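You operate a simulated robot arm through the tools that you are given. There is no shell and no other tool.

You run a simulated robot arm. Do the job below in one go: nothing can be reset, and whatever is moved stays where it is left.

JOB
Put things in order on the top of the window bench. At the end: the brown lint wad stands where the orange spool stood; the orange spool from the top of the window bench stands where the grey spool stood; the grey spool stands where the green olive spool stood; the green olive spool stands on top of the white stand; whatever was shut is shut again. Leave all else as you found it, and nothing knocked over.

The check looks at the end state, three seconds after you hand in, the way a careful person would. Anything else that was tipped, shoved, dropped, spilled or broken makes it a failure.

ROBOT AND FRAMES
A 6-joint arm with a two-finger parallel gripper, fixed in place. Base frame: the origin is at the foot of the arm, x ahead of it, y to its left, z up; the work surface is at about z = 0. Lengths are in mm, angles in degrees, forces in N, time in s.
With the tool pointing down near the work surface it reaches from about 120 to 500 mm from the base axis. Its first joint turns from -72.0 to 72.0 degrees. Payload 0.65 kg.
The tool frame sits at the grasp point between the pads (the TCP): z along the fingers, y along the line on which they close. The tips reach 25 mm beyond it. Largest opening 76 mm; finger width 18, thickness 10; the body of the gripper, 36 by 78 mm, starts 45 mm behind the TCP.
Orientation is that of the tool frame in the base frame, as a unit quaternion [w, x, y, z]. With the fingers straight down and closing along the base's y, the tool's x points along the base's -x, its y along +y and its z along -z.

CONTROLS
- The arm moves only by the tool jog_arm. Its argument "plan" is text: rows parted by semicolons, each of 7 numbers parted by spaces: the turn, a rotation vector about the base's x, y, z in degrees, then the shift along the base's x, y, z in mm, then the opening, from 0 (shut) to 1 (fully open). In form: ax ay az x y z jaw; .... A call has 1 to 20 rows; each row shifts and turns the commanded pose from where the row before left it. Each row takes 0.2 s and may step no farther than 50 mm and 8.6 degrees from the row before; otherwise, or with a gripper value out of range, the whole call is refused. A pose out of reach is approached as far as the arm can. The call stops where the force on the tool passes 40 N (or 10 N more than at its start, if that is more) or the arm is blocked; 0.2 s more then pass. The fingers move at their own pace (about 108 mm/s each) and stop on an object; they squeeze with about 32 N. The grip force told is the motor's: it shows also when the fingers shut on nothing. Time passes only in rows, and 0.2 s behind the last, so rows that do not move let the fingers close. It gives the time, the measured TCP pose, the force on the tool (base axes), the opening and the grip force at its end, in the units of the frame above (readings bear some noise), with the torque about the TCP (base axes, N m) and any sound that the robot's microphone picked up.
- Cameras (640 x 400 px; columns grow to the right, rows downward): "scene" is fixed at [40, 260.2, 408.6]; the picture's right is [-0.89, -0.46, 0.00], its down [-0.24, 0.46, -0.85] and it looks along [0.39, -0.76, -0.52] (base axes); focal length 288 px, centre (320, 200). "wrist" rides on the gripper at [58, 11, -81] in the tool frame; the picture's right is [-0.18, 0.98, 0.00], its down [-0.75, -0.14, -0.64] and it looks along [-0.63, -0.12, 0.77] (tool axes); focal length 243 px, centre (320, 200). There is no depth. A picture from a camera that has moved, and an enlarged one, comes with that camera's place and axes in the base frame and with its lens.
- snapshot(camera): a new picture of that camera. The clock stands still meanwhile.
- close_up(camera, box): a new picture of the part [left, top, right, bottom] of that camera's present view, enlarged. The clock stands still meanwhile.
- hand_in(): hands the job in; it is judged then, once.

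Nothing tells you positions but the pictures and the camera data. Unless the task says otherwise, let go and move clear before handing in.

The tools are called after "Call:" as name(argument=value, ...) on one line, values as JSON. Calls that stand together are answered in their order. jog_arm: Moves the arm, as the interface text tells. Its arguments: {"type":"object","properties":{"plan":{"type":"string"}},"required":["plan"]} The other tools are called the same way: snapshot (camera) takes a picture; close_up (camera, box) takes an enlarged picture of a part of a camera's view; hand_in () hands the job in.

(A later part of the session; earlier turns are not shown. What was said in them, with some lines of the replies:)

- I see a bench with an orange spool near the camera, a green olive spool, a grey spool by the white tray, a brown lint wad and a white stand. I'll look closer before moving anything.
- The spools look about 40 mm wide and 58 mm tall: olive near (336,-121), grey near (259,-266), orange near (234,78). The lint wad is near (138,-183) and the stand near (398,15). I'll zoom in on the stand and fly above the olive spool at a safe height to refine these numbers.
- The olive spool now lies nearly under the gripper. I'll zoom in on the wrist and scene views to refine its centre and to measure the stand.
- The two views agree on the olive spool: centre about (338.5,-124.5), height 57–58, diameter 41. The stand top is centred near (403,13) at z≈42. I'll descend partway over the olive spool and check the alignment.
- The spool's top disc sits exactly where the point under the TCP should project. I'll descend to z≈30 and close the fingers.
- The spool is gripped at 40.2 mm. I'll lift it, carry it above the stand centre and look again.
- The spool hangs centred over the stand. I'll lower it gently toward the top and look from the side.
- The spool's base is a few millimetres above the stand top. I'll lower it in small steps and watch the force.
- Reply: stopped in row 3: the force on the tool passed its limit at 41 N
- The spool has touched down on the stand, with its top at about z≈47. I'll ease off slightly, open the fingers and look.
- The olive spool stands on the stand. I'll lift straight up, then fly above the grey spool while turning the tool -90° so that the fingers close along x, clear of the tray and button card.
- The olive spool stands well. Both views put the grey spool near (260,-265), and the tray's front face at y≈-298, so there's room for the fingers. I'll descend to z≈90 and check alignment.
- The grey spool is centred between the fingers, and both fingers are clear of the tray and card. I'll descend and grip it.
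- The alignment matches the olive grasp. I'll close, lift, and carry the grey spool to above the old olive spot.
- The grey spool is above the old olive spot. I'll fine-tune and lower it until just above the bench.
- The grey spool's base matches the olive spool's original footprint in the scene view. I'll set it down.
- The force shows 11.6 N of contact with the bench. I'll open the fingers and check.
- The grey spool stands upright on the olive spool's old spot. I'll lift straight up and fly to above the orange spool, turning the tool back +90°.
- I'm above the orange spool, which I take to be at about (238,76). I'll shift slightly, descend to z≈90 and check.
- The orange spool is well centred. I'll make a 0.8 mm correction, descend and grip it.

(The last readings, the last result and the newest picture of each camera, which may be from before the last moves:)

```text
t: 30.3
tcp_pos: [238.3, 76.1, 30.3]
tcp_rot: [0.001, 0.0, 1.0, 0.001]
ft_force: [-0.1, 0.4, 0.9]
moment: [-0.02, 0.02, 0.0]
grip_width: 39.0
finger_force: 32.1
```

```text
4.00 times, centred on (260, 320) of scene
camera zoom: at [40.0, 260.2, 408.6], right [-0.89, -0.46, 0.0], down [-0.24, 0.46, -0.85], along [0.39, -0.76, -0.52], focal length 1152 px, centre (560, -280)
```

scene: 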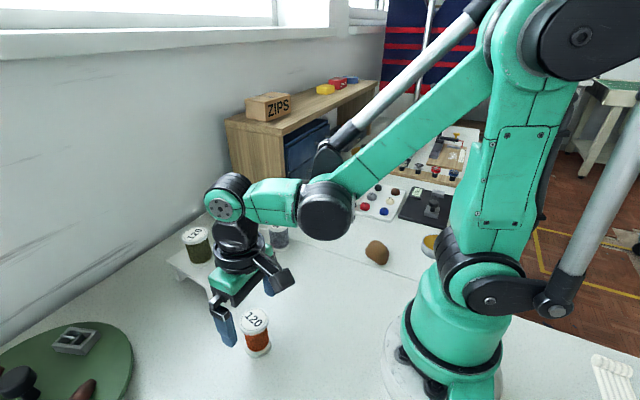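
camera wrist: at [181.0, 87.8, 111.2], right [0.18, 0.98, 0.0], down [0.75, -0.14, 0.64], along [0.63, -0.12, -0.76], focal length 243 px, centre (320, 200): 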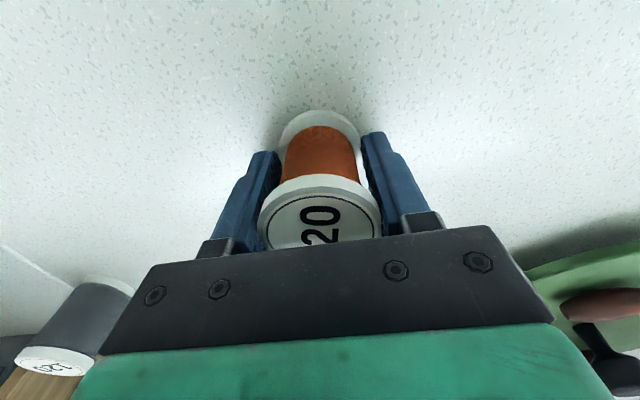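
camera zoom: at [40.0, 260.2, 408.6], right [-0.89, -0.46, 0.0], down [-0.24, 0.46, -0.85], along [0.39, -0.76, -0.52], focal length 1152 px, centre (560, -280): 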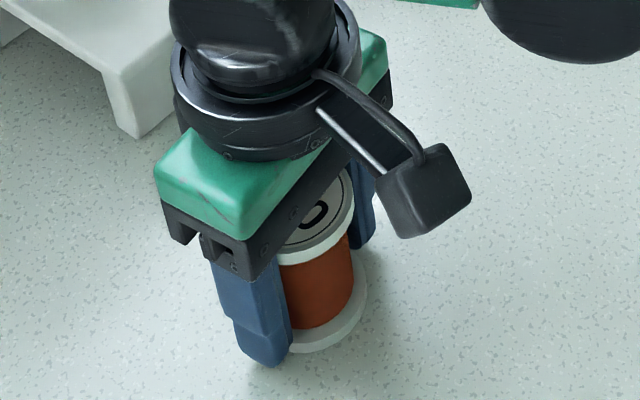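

The orange spool is gripped. I'll lift and carry it to the grey spool's old spot while turning the tool -90°.

Call:
jog_arm(plan="0 0 0 0 0 15 0; 0 0 0 0 0 40 0; 0 0 0 0 0 45 0; 0 0 -8.18 1.8 -15 0 0; 0 0 -8.18 1.8 -30 0 0; 0 0 -8.18 1.8 -30 0 0; 0 0 -8.18 1.8 -30 0 0; 0 0 -8.18 1.8 -30 0 0; 0 0 -8.18 1.8 -30 0 0; 0 0 -8.18 1.8 -30 0 0; 0 0 -8.18 1.8 -30 0 0; 0 0 -8.18 1.8 -30 0 0; 0 0 -8.18 1.8 -30 0 0; 0 0 -8.18 1.8 -30 0 0; 0 0 0 1.8 -22 0 0; 0 0 0 0 0 0 0; 0 0 0 0 0 0 0")

Call:
snapshot(camera="wrist")

Call:
snapshot(camera="scene")

Call:
close_up(camera="scene", box=[230, 200, 330, 270])

```text
t: 33.9
tcp_pos: [260.6, -263.3, 131.0]
tcp_rot: [0.001, 0.707, 0.707, -0.001]
ft_force: [1.1, 0.1, -0.7]
moment: [-0.02, -0.02, -0.01]
grip_width: 39.2
finger_force: 32.0
```

```text
taken
camera wrist: at [272.9, -204.1, 212.0], right [0.98, -0.18, 0.0], down [-0.14, -0.75, 0.64], along [-0.12, -0.63, -0.76], focal length 243 px, centre (320, 200)
```

wrist: 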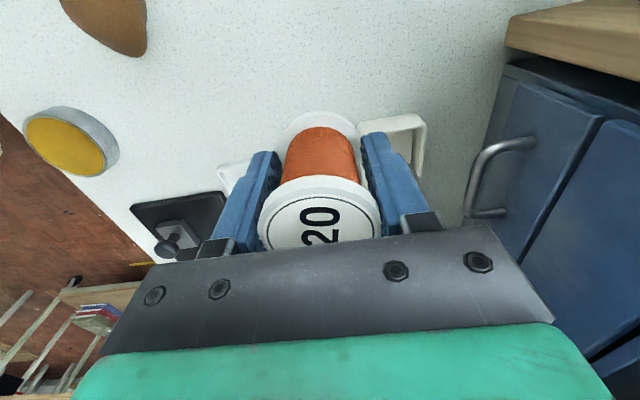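

```text
taken
```

scene: 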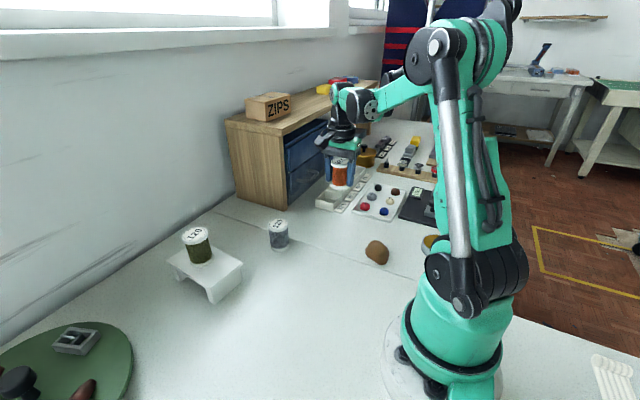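

```text
5.71 times, centred on (280, 235) of scene
camera zoom: at [40.0, 260.2, 408.6], right [-0.89, -0.46, 0.0], down [-0.24, 0.46, -0.85], along [0.39, -0.76, -0.52], focal length 1645 px, centre (549, 0)
```

zoom: 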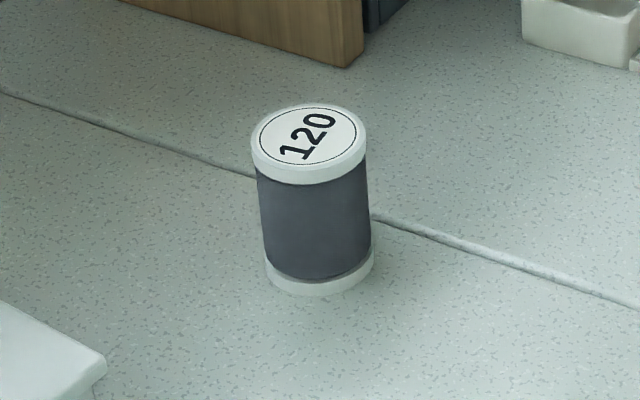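

The orange spool is above the grey spool's old spot. I'll lower it to just above the bench and compare with the original footprint.

Call:
jog_arm(plan="0 0 0 -1 -0.5 -25 0; 0 0 0 0 0 -35 0; 0 0 0 0 0 -25 0; 0 0 0 0 0 -10 0; 0 0 0 0 0 0 0; 0 0 0 0 0 0 0")

Call:
close_up(camera="scene", box=[290, 160, 390, 240])

Call:
snapshot(camera="wrist")

```text
t: 35.3
tcp_pos: [258.6, -261.2, 36.0]
tcp_rot: [0.001, 0.707, 0.707, 0.0]
ft_force: [0.2, -0.7, 0.1]
moment: [0.0, 0.01, 0.01]
grip_width: 38.9
finger_force: 32.1
```

```text
5.00 times, centred on (340, 200) of scene
camera zoom: at [40.0, 260.2, 408.6], right [-0.89, -0.46, 0.0], down [-0.24, 0.46, -0.85], along [0.39, -0.76, -0.52], focal length 1439 px, centre (220, 200)
```

zoom: 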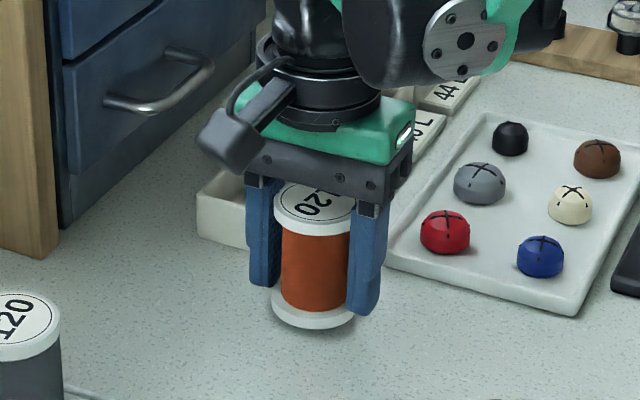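

```text
taken
camera wrist: at [270.1, -202.4, 116.8], right [0.98, -0.18, 0.0], down [-0.14, -0.75, 0.64], along [-0.12, -0.63, -0.76], focal length 243 px, centre (320, 200)
```

wrist: 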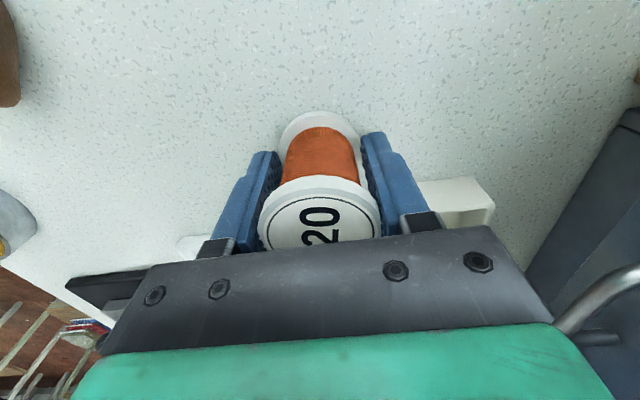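

The spool is a couple of millimetres too far toward +y compared with the original footprint. I'll correct by (+0.8,-2.8) and lower further.

Call:
jog_arm(plan="0 0 0 0.8 -2.8 0 0; 0 0 0 0 0 -2 0; 0 0 0 0 0 0 0; 0 0 0 0 0 0 0")

Call:
close_up(camera="scene", box=[290, 160, 390, 240])

```text
t: 36.3
tcp_pos: [261.0, -263.6, 34.2]
tcp_rot: [0.0, 0.708, 0.707, 0.0]
ft_force: [-0.2, 0.7, -0.5]
moment: [-0.01, 0.02, 0.0]
grip_width: 39.1
finger_force: 32.0
```

```text
5.00 times, centred on (340, 200) of scene
camera zoom: at [40.0, 260.2, 408.6], right [-0.89, -0.46, 0.0], down [-0.24, 0.46, -0.85], along [0.39, -0.76, -0.52], focal length 1439 px, centre (220, 200)
```

zoom: 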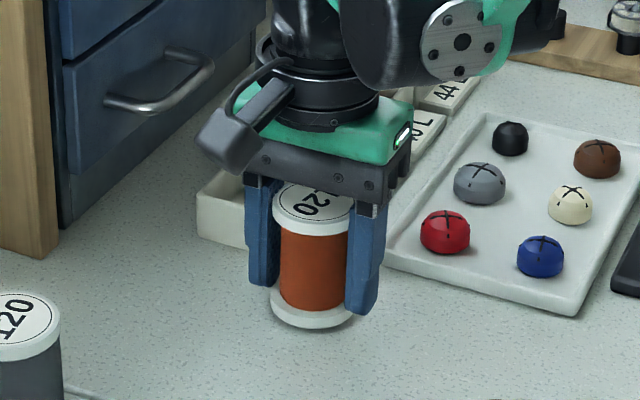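

The footprint now matches well. I'll set it down in small steps.

Call:
jog_arm(plan="0 0 0 0 0 -1.2 0; 0 0 0 0 0 -0.8 0; 0 0 0 0 0 -0.5 0; 0 0 0 0 0 0 0")

```text
t: 37.3
tcp_pos: [259.5, -264.8, 32.2]
tcp_rot: [0.0, 0.707, 0.707, -0.001]
ft_force: [0.6, 0.0, -0.3]
moment: [-0.02, 0.04, 0.03]
grip_width: 38.5
finger_force: 31.7
```

Call:
jog_arm(plan="0 0 0 0 0 -0.6 0; 0 0 0 0 0 0 0")

```text
t: 37.9
tcp_pos: [261.3, -264.4, 31.7]
tcp_rot: [0.001, 0.707, 0.707, -0.001]
ft_force: [-0.2, -0.8, -0.3]
moment: [0.01, -0.03, 0.0]
grip_width: 38.8
finger_force: 32.1
```

Call:
jog_arm(plan="0 0 0 0 0 -0.6 0; 0 0 0 0 0 0 0")

```text
t: 38.5
tcp_pos: [261.1, -263.1, 30.2]
tcp_rot: [0.001, 0.707, 0.708, 0.0]
ft_force: [0.1, 0.3, -0.1]
moment: [-0.05, -0.01, 0.02]
grip_width: 38.6
finger_force: 32.2
```

Call:
jog_arm(plan="0 0 0 0 0 -0.5 0; 0 0 0 0 0 0 0")

```text
t: 39.1
tcp_pos: [260.9, -263.0, 30.9]
tcp_rot: [0.001, 0.707, 0.707, -0.001]
ft_force: [0.5, 0.6, 1.1]
moment: [-0.02, -0.03, -0.05]
grip_width: 38.5
finger_force: 31.9
```

Call:
jog_arm(plan="0 0 0 0 0 -0.5 0; 0 0 0 0 0 0 0")

```text
t: 39.6
tcp_pos: [259.1, -263.3, 31.9]
tcp_rot: [0.0, 0.707, 0.707, -0.001]
ft_force: [-0.3, 2.0, 8.8]
moment: [-0.03, -0.08, -0.01]
grip_width: 38.8
finger_force: 32.0
stopped in row 2: the force on the tool passed its limit at 40 N (the readings are from after the stop); the commanded pose is now the measured one
```

The spool is on the bench. I'll open the fingers and inspect.

Call:
jog_arm(plan="0 0 0 0 0 0 0.7; 0 0 0 0 0 0 1; 0 0 0 0 0 0 1; 0 0 0 0 0 0 1")

Call:
close_up(camera="scene", box=[290, 160, 390, 240])

Call:
snapshot(camera="wrist")

```text
t: 40.6
tcp_pos: [260.2, -263.7, 29.8]
tcp_rot: [-0.001, 0.707, 0.707, 0.0]
ft_force: [0.9, 0.7, 0.8]
moment: [0.0, 0.02, 0.0]
grip_width: 76.3
finger_force: 0.0
```

```text
5.00 times, centred on (340, 200) of scene
camera zoom: at [40.0, 260.2, 408.6], right [-0.89, -0.46, 0.0], down [-0.24, 0.46, -0.85], along [0.39, -0.76, -0.52], focal length 1439 px, centre (220, 200)
```

zoom: 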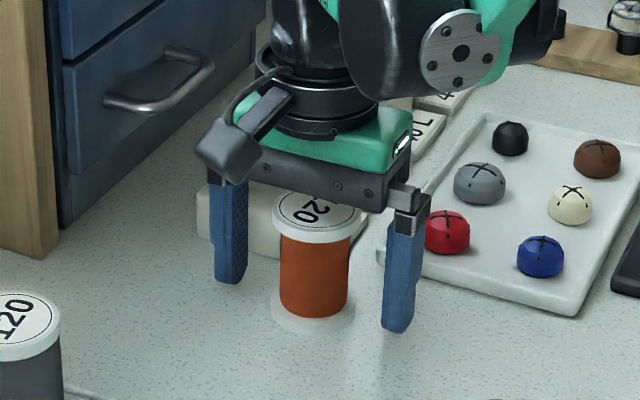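

```text
taken
camera wrist: at [271.9, -204.8, 110.9], right [0.98, -0.18, 0.0], down [-0.14, -0.75, 0.64], along [-0.12, -0.63, -0.77], focal length 243 px, centre (320, 200)
```

wrist: 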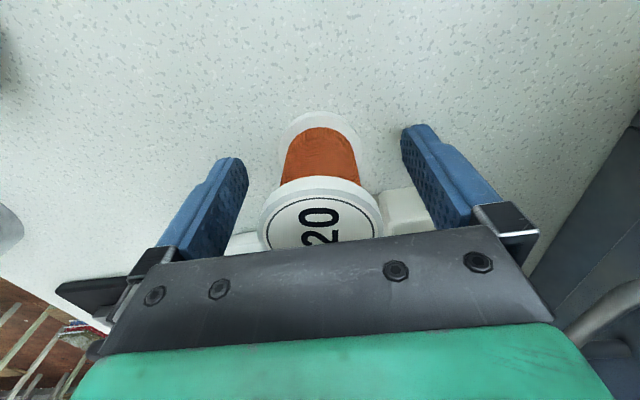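

The orange spool's footprint matches the grey spool's original. I'll lift and fly above the lint wad at roughly (138,-183) to look at it.

Call:
jog_arm(plan="0 0 0 0 0 15 1; 0 0 0 0 0 40 1; 0 0 0 0 0 45 1; 0 0 0 0 0 25 1; 0 0 0 -24 16 0 1; 0 0 0 -24 16 0 1; 0 0 0 -24 16 0 1; 0 0 0 -24 16 0 1; 0 0 0 -24 16 0 1; 0 0 0 0 0 0 1; 0 0 0 0 0 0 1")

Call:
snapshot(camera="wrist")

Call:
snapshot(camera="scene")

Call:
close_up(camera="scene", box=[340, 220, 420, 280])

```text
t: 43.0
tcp_pos: [139.5, -181.4, 154.1]
tcp_rot: [0.0, 0.707, 0.708, -0.001]
ft_force: [-1.3, 0.3, 0.3]
moment: [0.05, -0.01, -0.03]
grip_width: 75.8
finger_force: 0.0
```

```text
taken
camera wrist: at [150.4, -122.5, 234.6], right [0.98, -0.18, 0.0], down [-0.14, -0.75, 0.64], along [-0.12, -0.63, -0.77], focal length 243 px, centre (320, 200)
```

wrist: 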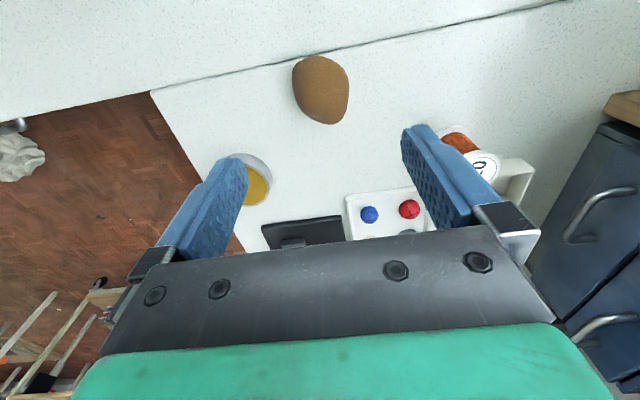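

```text
taken
```

scene: 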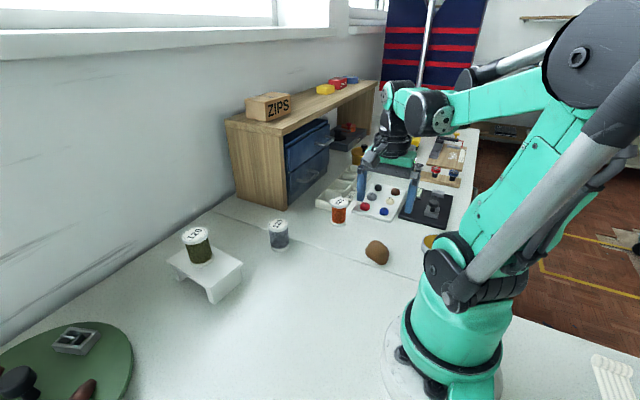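

```text
6.67 times, centred on (380, 250) of scene
camera zoom: at [40.0, 260.2, 408.6], right [-0.89, -0.46, 0.0], down [-0.24, 0.46, -0.85], along [0.39, -0.76, -0.52], focal length 1919 px, centre (-80, -133)
```

zoom: 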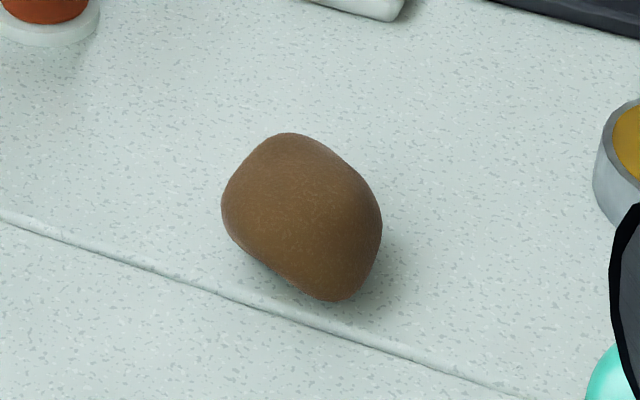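

Call:
close_up(camera="wrist", box=[260, 30, 390, 150])

```text
3.33 times, centred on (325, 90) of wrist
camera zoom: at [150.4, -122.5, 234.6], right [0.98, -0.18, 0.0], down [-0.14, -0.75, 0.64], along [-0.12, -0.63, -0.77], focal length 809 px, centre (303, 567)
```

zoom: 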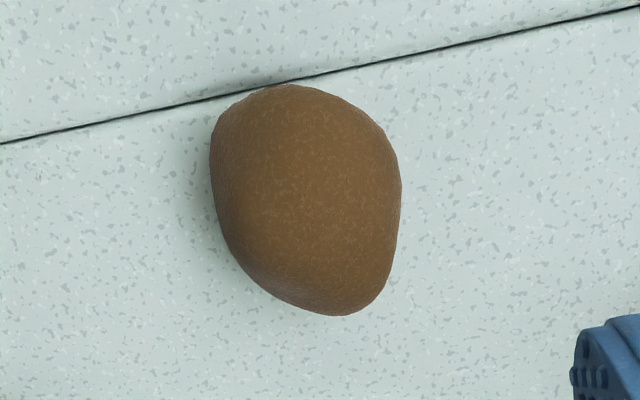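

The lint wad is centred near (139,-181), about 48 mm wide along x and about 38–40 mm high, and the gripper is right above it. I'll descend to z≈80 and verify.

Call:
jog_arm(plan="0 0 0 0 0 -30 1; 0 0 0 0 0 -30 1; 0 0 0 0 0 -12 1; 0 0 0 0 0 0 1; 0 0 0 0 0 0 1")

Call:
snapshot(camera="wrist")

Call:
close_up(camera="scene", box=[330, 190, 450, 280])

```text
t: 44.2
tcp_pos: [138.7, -183.6, 83.4]
tcp_rot: [0.0, 0.707, 0.707, -0.001]
ft_force: [0.5, -0.1, -0.7]
moment: [0.02, 0.0, -0.03]
grip_width: 76.1
finger_force: 0.0
```

```text
taken
camera wrist: at [150.8, -124.1, 163.5], right [0.98, -0.18, 0.0], down [-0.14, -0.75, 0.64], along [-0.12, -0.63, -0.77], focal length 243 px, centre (320, 200)
```

wrist: 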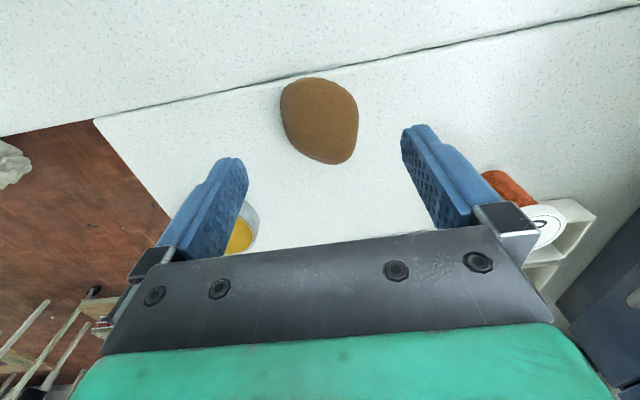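

```text
4.44 times, centred on (390, 235) of scene
camera zoom: at [40.0, 260.2, 408.6], right [-0.89, -0.46, 0.0], down [-0.24, 0.46, -0.85], along [0.39, -0.76, -0.52], focal length 1280 px, centre (9, 44)
```

zoom: 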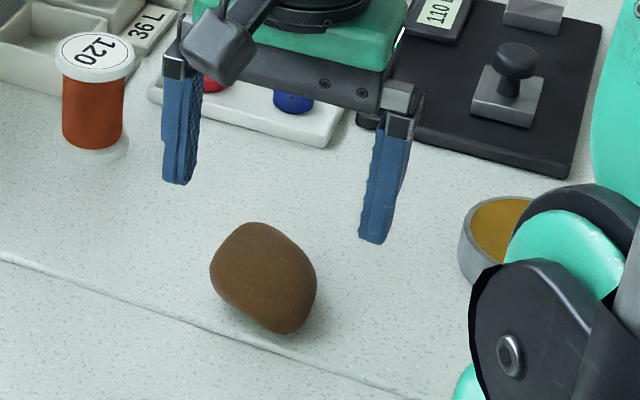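

The wad is centred under the gripper. I'll descend and close gently in stages.

Call:
jog_arm(plan="0 0 0 0 0 -25 1; 0 0 0 0 0 -20 1; 0 0 0 0 0 -9 1; 0 0 0 0 0 0 1; 0 0 0 0 0 0 1")

Call:
snapshot(camera="wrist")

Call:
close_up(camera="scene", box=[330, 190, 450, 280])

```text
t: 45.4
tcp_pos: [139.6, -182.0, 29.0]
tcp_rot: [-0.001, 0.708, 0.707, -0.001]
ft_force: [-0.1, 0.0, 1.0]
moment: [0.01, -0.01, -0.01]
grip_width: 76.0
finger_force: 0.1
```

```text
taken
camera wrist: at [151.3, -123.9, 109.5], right [0.98, -0.18, 0.0], down [-0.14, -0.75, 0.64], along [-0.12, -0.63, -0.77], focal length 243 px, centre (320, 200)
```

wrist: 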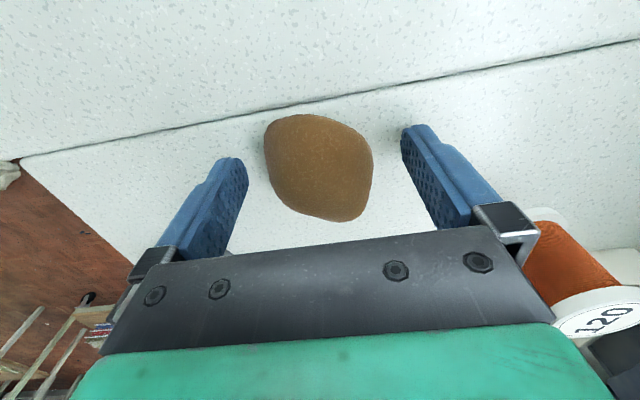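

```text
4.44 times, centred on (390, 235) of scene
camera zoom: at [40.0, 260.2, 408.6], right [-0.89, -0.46, 0.0], down [-0.24, 0.46, -0.85], along [0.39, -0.76, -0.52], focal length 1280 px, centre (9, 44)
```

zoom: 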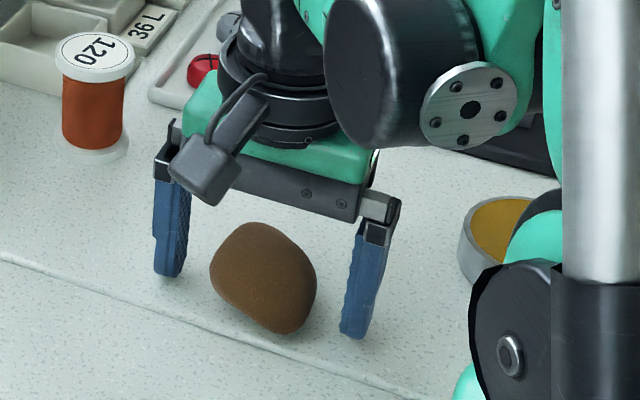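

Call:
jog_arm(plan="0 0 0 0 0 0 0.72; 0 0 0 0 0 0 0.66; 0 0 0 0 0 0 0.6; 0 0 0 0 0 0 0.5; 0 0 0 0 0 0 0; 0 0 0 0 0 0 0")

Call:
snapshot(camera="wrist")

Call:
close_up(camera="scene", box=[330, 190, 450, 280])

```text
t: 46.8
tcp_pos: [139.2, -183.4, 28.8]
tcp_rot: [0.001, 0.707, 0.707, 0.0]
ft_force: [0.5, 0.5, 0.9]
moment: [0.01, 0.0, 0.01]
grip_width: 39.7
finger_force: 32.1
```

```text
taken
camera wrist: at [151.3, -123.9, 109.6], right [0.98, -0.18, 0.0], down [-0.14, -0.75, 0.64], along [-0.12, -0.63, -0.77], focal length 243 px, centre (320, 200)
```

wrist: 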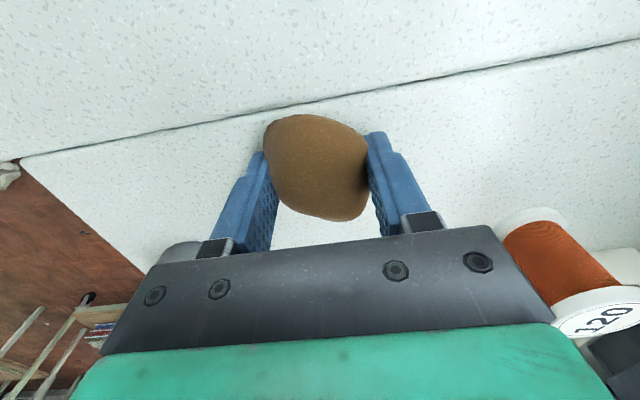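

```text
4.44 times, centred on (390, 235) of scene
camera zoom: at [40.0, 260.2, 408.6], right [-0.89, -0.46, 0.0], down [-0.24, 0.46, -0.85], along [0.39, -0.76, -0.52], focal length 1280 px, centre (9, 44)
```

zoom: 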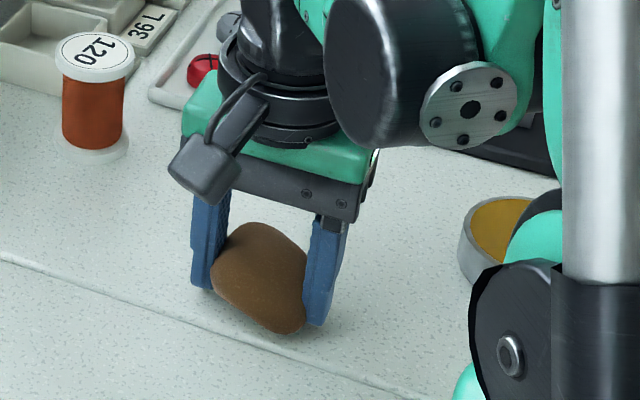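

The wad is held at 39.7 mm. I'll lift a little and check that it doesn't slip.

Call:
jog_arm(plan="0 0 0 0 0 8 0; 0 0 0 0 0 15 0; 0 0 0 0 0 25 0; 0 0 0 0 0 25 0; 0 0 0 0 0 0 0")

Call:
snapshot(camera="wrist")

Call:
close_up(camera="scene", box=[330, 150, 450, 280])

```text
t: 48.0
tcp_pos: [141.2, -181.9, 100.9]
tcp_rot: [0.0, 0.708, 0.707, -0.002]
ft_force: [0.2, -0.7, 0.5]
moment: [0.0, 0.02, -0.02]
grip_width: 39.4
finger_force: 32.1
```

```text
taken
camera wrist: at [153.1, -123.5, 182.5], right [0.98, -0.18, 0.0], down [-0.14, -0.75, 0.64], along [-0.12, -0.63, -0.77], focal length 243 px, centre (320, 200)
```

wrist: 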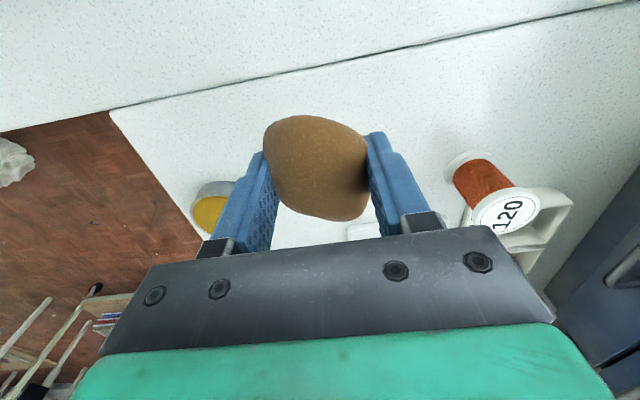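

```text
3.08 times, centred on (390, 215) of scene
camera zoom: at [40.0, 260.2, 408.6], right [-0.89, -0.46, 0.0], down [-0.24, 0.46, -0.85], along [0.39, -0.76, -0.52], focal length 886 px, centre (105, 154)
```

zoom: 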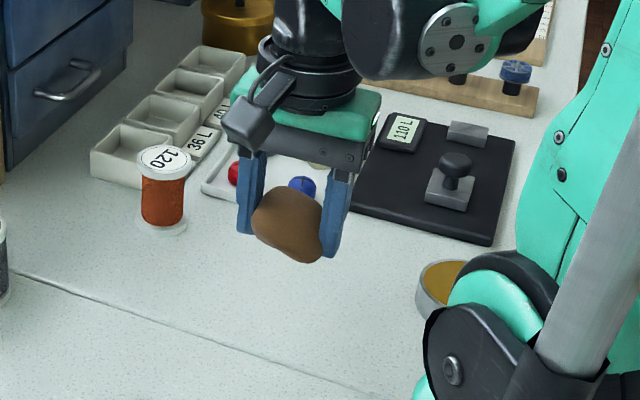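

The wad hangs firmly. I'll carry it to above the orange spool's old spot at (238.8,76.5), turning the tool back +90°.

Call:
jog_arm(plan="0 0 8.18 4.5 11.5 5 0; 0 0 8.18 8.6 22.6 0 0; 0 0 8.18 8.6 22.6 0 0; 0 0 8.18 8.6 22.6 0 0; 0 0 8.18 8.6 22.6 0 0; 0 0 8.18 8.6 22.6 0 0; 0 0 8.18 8.6 22.6 0 0; 0 0 8.18 8.6 22.6 0 0; 0 0 8.18 8.6 22.6 0 0; 0 0 8.18 8.6 22.6 0 0; 0 0 8.18 8.6 22.6 0 0; 0 0 0 7.8 21 0 0; 0 0 0 0 0 0 0; 0 0 0 0 0 0 0")

Call:
snapshot(camera="wrist")

Call:
snapshot(camera="scene")

```text
t: 51.0
tcp_pos: [238.0, 77.1, 105.1]
tcp_rot: [0.001, 0.0, 1.0, -0.001]
ft_force: [0.4, 0.1, -0.6]
moment: [0.01, -0.02, -0.02]
grip_width: 39.4
finger_force: 32.1
```

```text
taken
camera wrist: at [180.5, 88.9, 186.9], right [0.18, 0.98, 0.0], down [0.75, -0.14, 0.64], along [0.63, -0.12, -0.77], focal length 243 px, centre (320, 200)
```

wrist: 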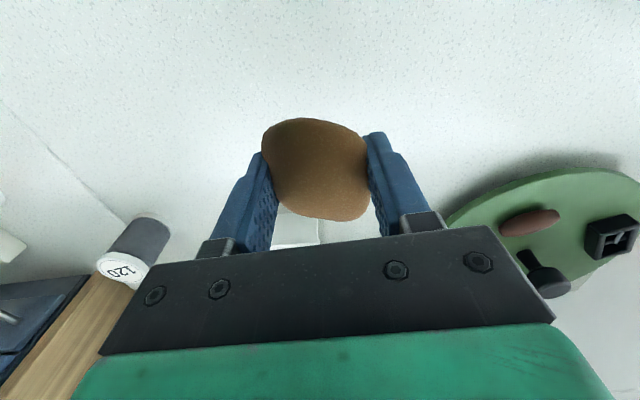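

```text
taken
```

scene: 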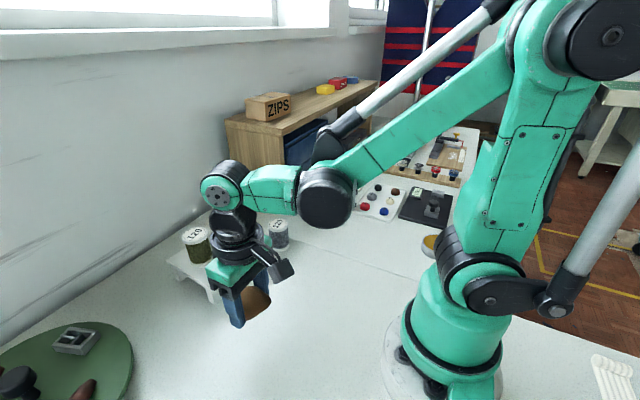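

The wad is above the target. I'll lower it to a few millimetres over the bench.

Call:
jog_arm(plan="0 0 0 1 -0.8 -25 0; 0 0 0 0 0 -25 0; 0 0 0 0 0 -16 0; 0 0 0 0 0 -5 0; 0 0 0 0 0 0 0; 0 0 0 0 0 0 0")

Call:
close_up(camera="scene", box=[200, 270, 320, 370])

Call:
snapshot(camera="wrist")

```text
t: 52.4
tcp_pos: [239.3, 75.3, 37.0]
tcp_rot: [0.001, -0.001, 1.0, -0.001]
ft_force: [-0.2, 0.8, -0.2]
moment: [0.02, 0.0, 0.02]
grip_width: 39.5
finger_force: 32.6
```

```text
4.00 times, centred on (260, 320) of scene
camera zoom: at [40.0, 260.2, 408.6], right [-0.89, -0.46, 0.0], down [-0.24, 0.46, -0.85], along [0.39, -0.76, -0.52], focal length 1152 px, centre (560, -280)
```

zoom: 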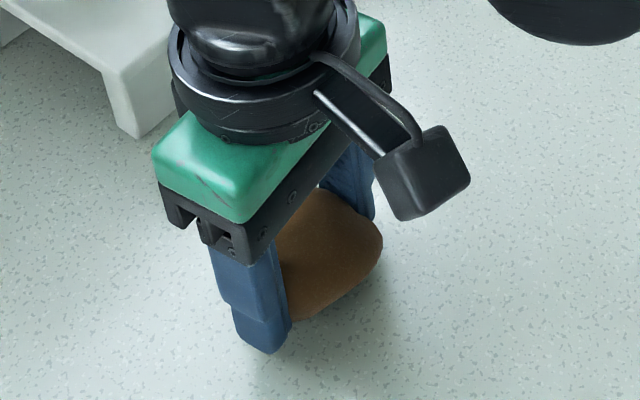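

```text
taken
camera wrist: at [181.8, 86.5, 117.1], right [0.18, 0.98, 0.0], down [0.75, -0.14, 0.64], along [0.63, -0.12, -0.77], focal length 243 px, centre (320, 200)
```

wrist: 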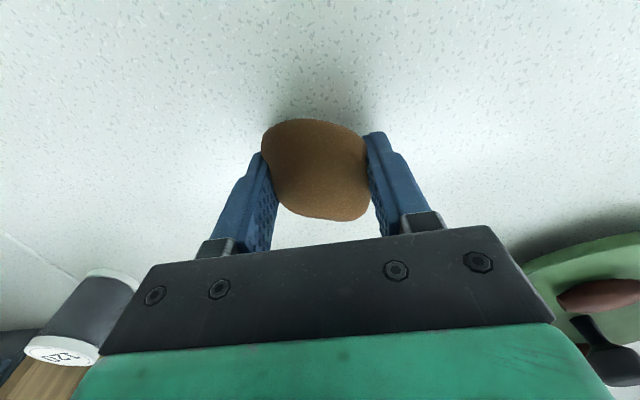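

Call:
jog_arm(plan="0 0 0 0 0.8 -2 0; 0 0 0 0 0 -1.5 0; 0 0 0 0 0 -1 0; 0 0 0 0 0 -0.7 0; 0 0 0 0 0 0 0")

```text
t: 53.6
tcp_pos: [240.2, 75.3, 30.9]
tcp_rot: [0.0, 0.0, 1.0, -0.001]
ft_force: [-0.3, 0.6, -0.1]
moment: [-0.02, -0.01, -0.02]
grip_width: 39.3
finger_force: 31.5
```

The wad is about 2 mm above the bench with no contact yet. I'll continue in small steps.

Call:
jog_arm(plan="0 0 0 -0.5 0.5 -0.6 0; 0 0 0 0 0 -0.5 0; 0 0 0 0 0 0 0")

```text
t: 54.4
tcp_pos: [239.9, 75.7, 30.9]
tcp_rot: [0.002, 0.0, 1.0, -0.001]
ft_force: [0.4, -0.3, 0.4]
moment: [0.01, -0.03, 0.01]
grip_width: 39.6
finger_force: 31.8
```

Call:
jog_arm(plan="0 0 0 0 0 -0.6 0; 0 0 0 0 0 0 0")

```text
t: 55.0
tcp_pos: [239.5, 75.3, 29.1]
tcp_rot: [0.002, 0.001, 1.0, 0.0]
ft_force: [-0.1, 0.9, 0.8]
moment: [0.04, 0.01, -0.03]
grip_width: 39.1
finger_force: 31.9
```

Call:
jog_arm(plan="0 0 0 0 0 -0.5 0; 0 0 0 0 0 0 0")

```text
t: 55.6
tcp_pos: [240.1, 74.7, 29.2]
tcp_rot: [0.001, 0.0, 1.0, -0.001]
ft_force: [-0.1, 0.0, 0.1]
moment: [-0.01, 0.03, -0.01]
grip_width: 39.4
finger_force: 32.0
```

Call:
jog_arm(plan="0 0 0 0 0.8 -0.5 0; 0 0 0 0 0 0 0")

Call:
snapshot(camera="wrist")

Call:
close_up(camera="scene", box=[200, 270, 320, 370])

```text
t: 56.2
tcp_pos: [239.8, 77.9, 28.3]
tcp_rot: [0.0, 0.001, 1.0, -0.001]
ft_force: [-0.8, -0.1, -0.8]
moment: [-0.01, -0.03, 0.04]
grip_width: 39.3
finger_force: 31.8
```

```text
taken
camera wrist: at [181.4, 88.2, 109.1], right [0.18, 0.98, 0.0], down [0.75, -0.14, 0.64], along [0.63, -0.12, -0.77], focal length 243 px, centre (320, 200)
```

wrist: 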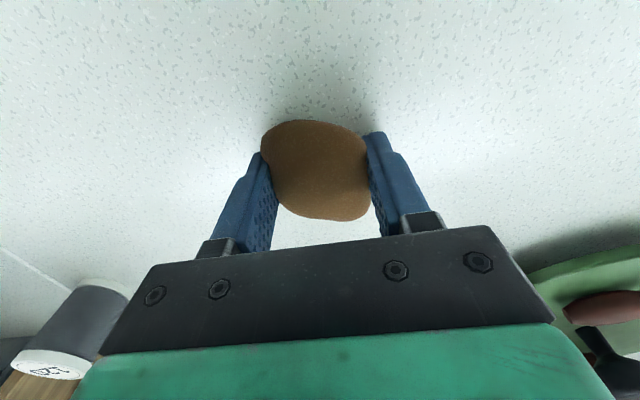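

```text
4.00 times, centred on (260, 320) of scene
camera zoom: at [40.0, 260.2, 408.6], right [-0.89, -0.46, 0.0], down [-0.24, 0.46, -0.85], along [0.39, -0.76, -0.52], focal length 1152 px, centre (560, -280)
```

zoom: 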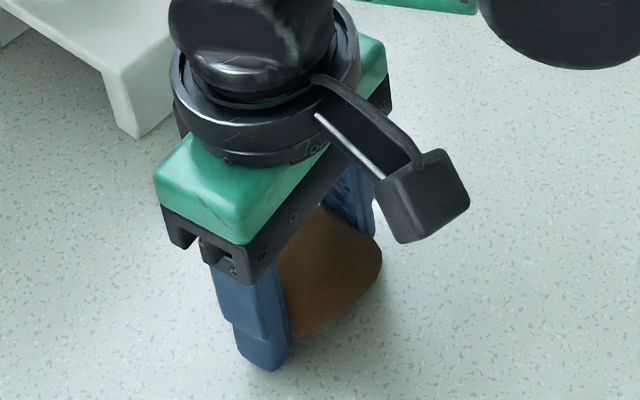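

Call:
jog_arm(plan="0 0 0 0 -0.5 -0.5 0; 0 0 0 0 0 0 0")

```text
t: 56.8
tcp_pos: [238.6, 76.3, 26.8]
tcp_rot: [0.002, -0.001, 1.0, -0.001]
ft_force: [-0.1, 1.4, 4.2]
moment: [-0.02, -0.04, 0.0]
grip_width: 39.4
finger_force: 32.3
```

Contact force is now 4.2 N, so the wad rests on the bench. I'll open slowly and inspect.

Call:
jog_arm(plan="0 0 0 0 0 0 0.55; 0 0 0 0 0 0 0.62; 0 0 0 0 0 0 0.75; 0 0 0 0 0 0 1; 0 0 0 0 0 0 1; 0 0 0 0 0 0 1")

Call:
snapshot(camera="wrist")

Call:
close_up(camera="scene", box=[200, 270, 320, 370])

```text
t: 58.2
tcp_pos: [239.0, 75.7, 27.6]
tcp_rot: [0.001, 0.0, 1.0, 0.0]
ft_force: [0.4, 0.0, 0.0]
moment: [-0.03, -0.01, 0.01]
grip_width: 76.1
finger_force: 0.1
```

```text
taken
camera wrist: at [181.4, 87.8, 108.7], right [0.18, 0.98, 0.0], down [0.75, -0.14, 0.64], along [0.63, -0.12, -0.77], focal length 243 px, centre (320, 200)
```

wrist: 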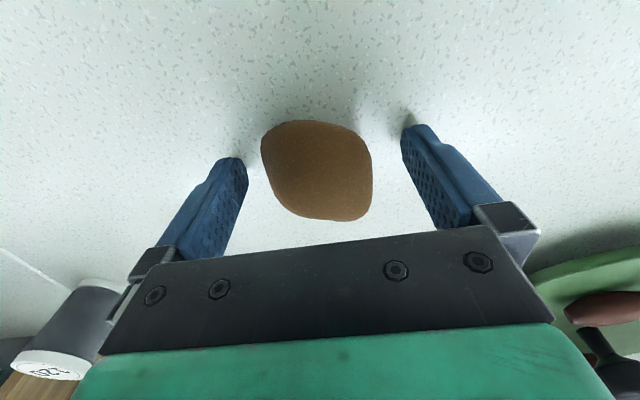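

```text
4.00 times, centred on (260, 320) of scene
camera zoom: at [40.0, 260.2, 408.6], right [-0.89, -0.46, 0.0], down [-0.24, 0.46, -0.85], along [0.39, -0.76, -0.52], focal length 1152 px, centre (560, -280)
```

zoom: 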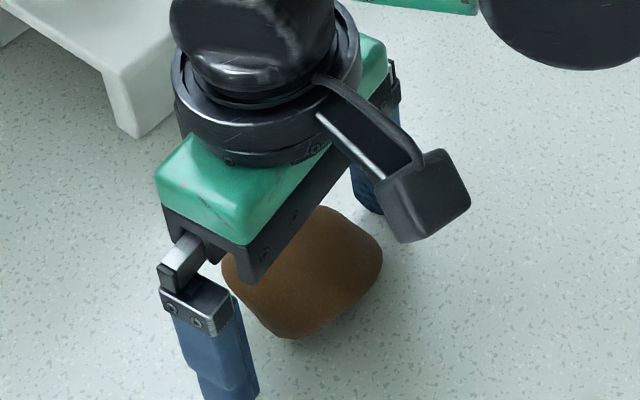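

The wad has settled. I'll lift straight up clear of it and look at everything.

Call:
jog_arm(plan="0 0 0 0 0 10 1; 0 0 0 0 0 35 1; 0 0 0 0 0 45 1; 0 0 0 0 0 45 1; 0 0 0 0 -40 0 1; 0 0 0 0 -45 0 1; 0 0 0 0 -45 0 1; 0 0 0 0 0 0 1; 0 0 0 0 0 0 1")

Call:
snapshot(camera="scene")

Call:
close_up(camera="scene", box=[180, 280, 340, 380])

Call:
snapshot(camera="wrist")

```text
t: 60.2
tcp_pos: [240.0, -56.3, 162.2]
tcp_rot: [0.0, 0.0, 1.0, -0.001]
ft_force: [0.0, 0.1, 0.7]
moment: [0.01, -0.01, -0.02]
grip_width: 76.0
finger_force: 0.0
```

```text
taken
```

scene: 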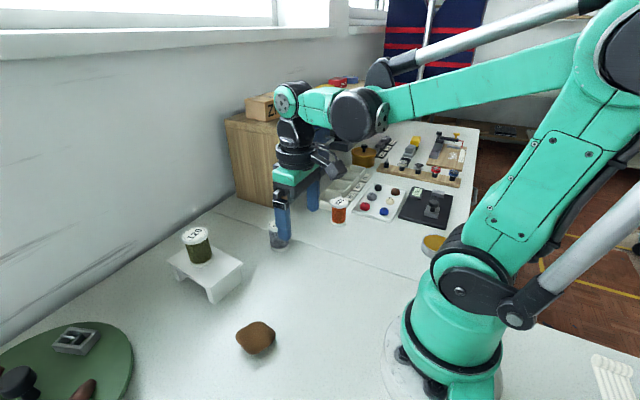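

```text
4.00 times, centred on (260, 330) of scene
camera zoom: at [40.0, 260.2, 408.6], right [-0.89, -0.46, 0.0], down [-0.24, 0.46, -0.85], along [0.39, -0.76, -0.52], focal length 1152 px, centre (560, -320)
```

zoom: 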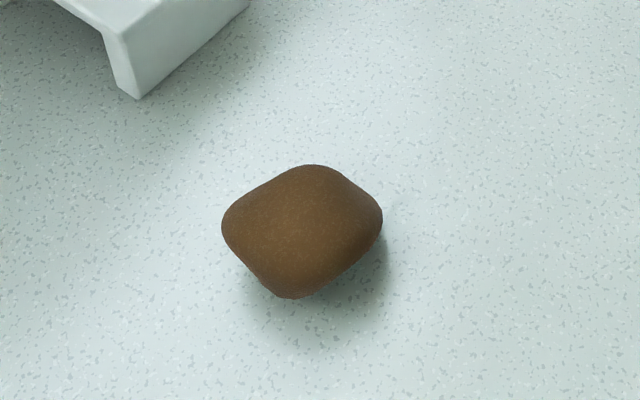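

```text
taken
camera wrist: at [181.5, -44.9, 243.1], right [0.18, 0.98, 0.0], down [0.75, -0.14, 0.64], along [0.63, -0.12, -0.77], focal length 243 px, centre (320, 200)
```

wrist: 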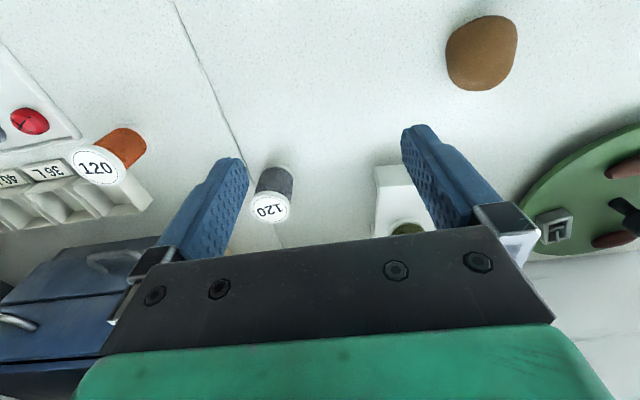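

The wad's centre is about (239.8,77), matching the orange spool's original spot. I'll raise the arm back near its starting pose and do a final check of everything.

Call:
jog_arm(plan="0 0 0 0 0 45 1; 0 0 0 0 20 45 1; 0 0 0 0 25 0 1; 0 0 0 0 0 0 1; 0 0 0 0 0 0 1")

Call:
snapshot(camera="scene")

Call:
close_up(camera="scene", box=[160, 200, 360, 320])

Call:
close_up(camera="scene", box=[310, 160, 470, 280])

Call:
close_up(camera="scene", box=[220, 60, 480, 220])

Call:
snapshot(camera="wrist")

```text
t: 61.4
tcp_pos: [237.6, -10.9, 251.5]
tcp_rot: [0.001, 0.0, 1.0, -0.002]
ft_force: [0.3, 0.1, 0.1]
moment: [0.02, -0.01, 0.0]
grip_width: 76.1
finger_force: 0.1
```

```text
taken
```

scene: 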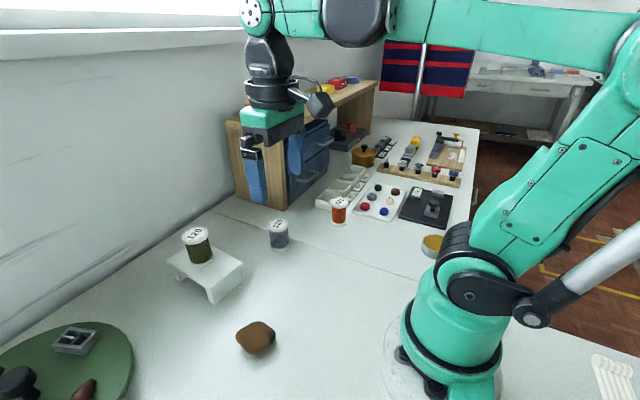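

```text
3.20 times, centred on (260, 260) of scene
camera zoom: at [40.0, 260.2, 408.6], right [-0.89, -0.46, 0.0], down [-0.24, 0.46, -0.85], along [0.39, -0.76, -0.52], focal length 921 px, centre (512, 8)
```

zoom: 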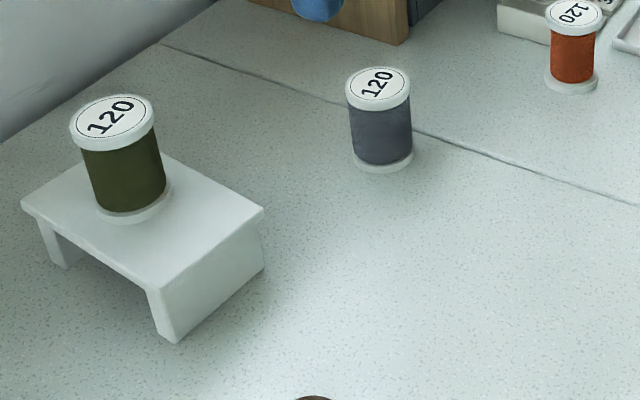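

```text
3.33 times, centred on (390, 220) of scene
camera zoom: at [40.0, 260.2, 408.6], right [-0.89, -0.46, 0.0], down [-0.24, 0.46, -0.85], along [0.39, -0.76, -0.52], focal length 960 px, centre (87, 133)
```

zoom: 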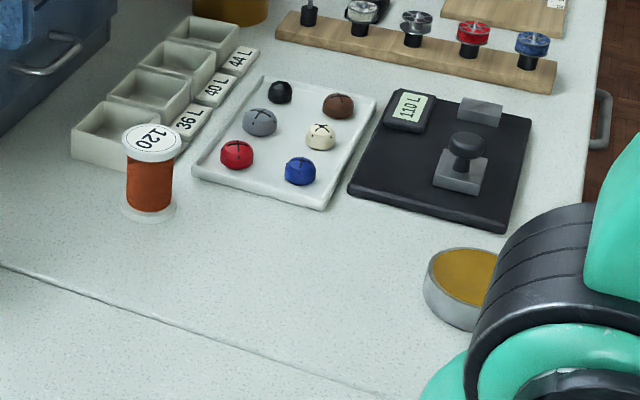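

```text
2.46 times, centred on (350, 140) of scene
camera zoom: at [40.0, 260.2, 408.6], right [-0.89, -0.46, 0.0], down [-0.24, 0.46, -0.85], along [0.39, -0.76, -0.52], focal length 709 px, centre (246, 348)
```

zoom: 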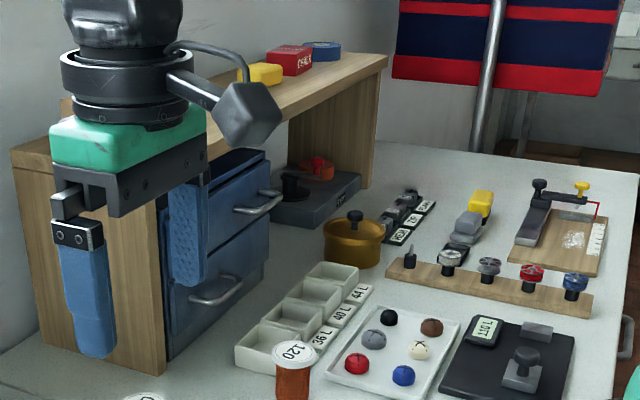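

```text
taken
camera wrist: at [180.7, 1.0, 332.9], right [0.18, 0.98, 0.0], down [0.75, -0.14, 0.64], along [0.63, -0.12, -0.77], focal length 243 px, centre (320, 200)
```

wrist: 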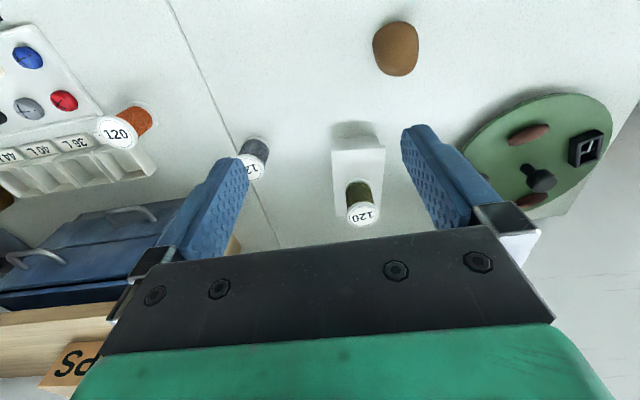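

The final check shows each item in its place:
- The olive spool is upright on the stand.
- The grey spool is where the olive one was, about 4 mm off by the scene view.
- The orange spool is where the grey one was.
- The wad is where the orange one was.

The drawers are shut, nothing else has moved, and the gripper is empty and clear, so I'm handing in.

Call:
hand_in()

```text
The job is handed in.
```

The job is handed in, and the last pictures show all four items in their new places, upright and with the gripper clear:

- **Olive spool:** on top of the white stand, near the middle.
- **Grey spool:** on the olive spool's old spot, about 4 mm off by the scene view. I left it there rather than grip it again.
- **Orange spool:** on the grey spool's old spot, matching the original footprint in the scene view.
- **Lint wad:** on the orange spool's old spot, within about 1 mm.

I opened nothing. In the pictures the drawers are still shut, and the stand and the other items I compared are where they were. I don't have the result of the check.
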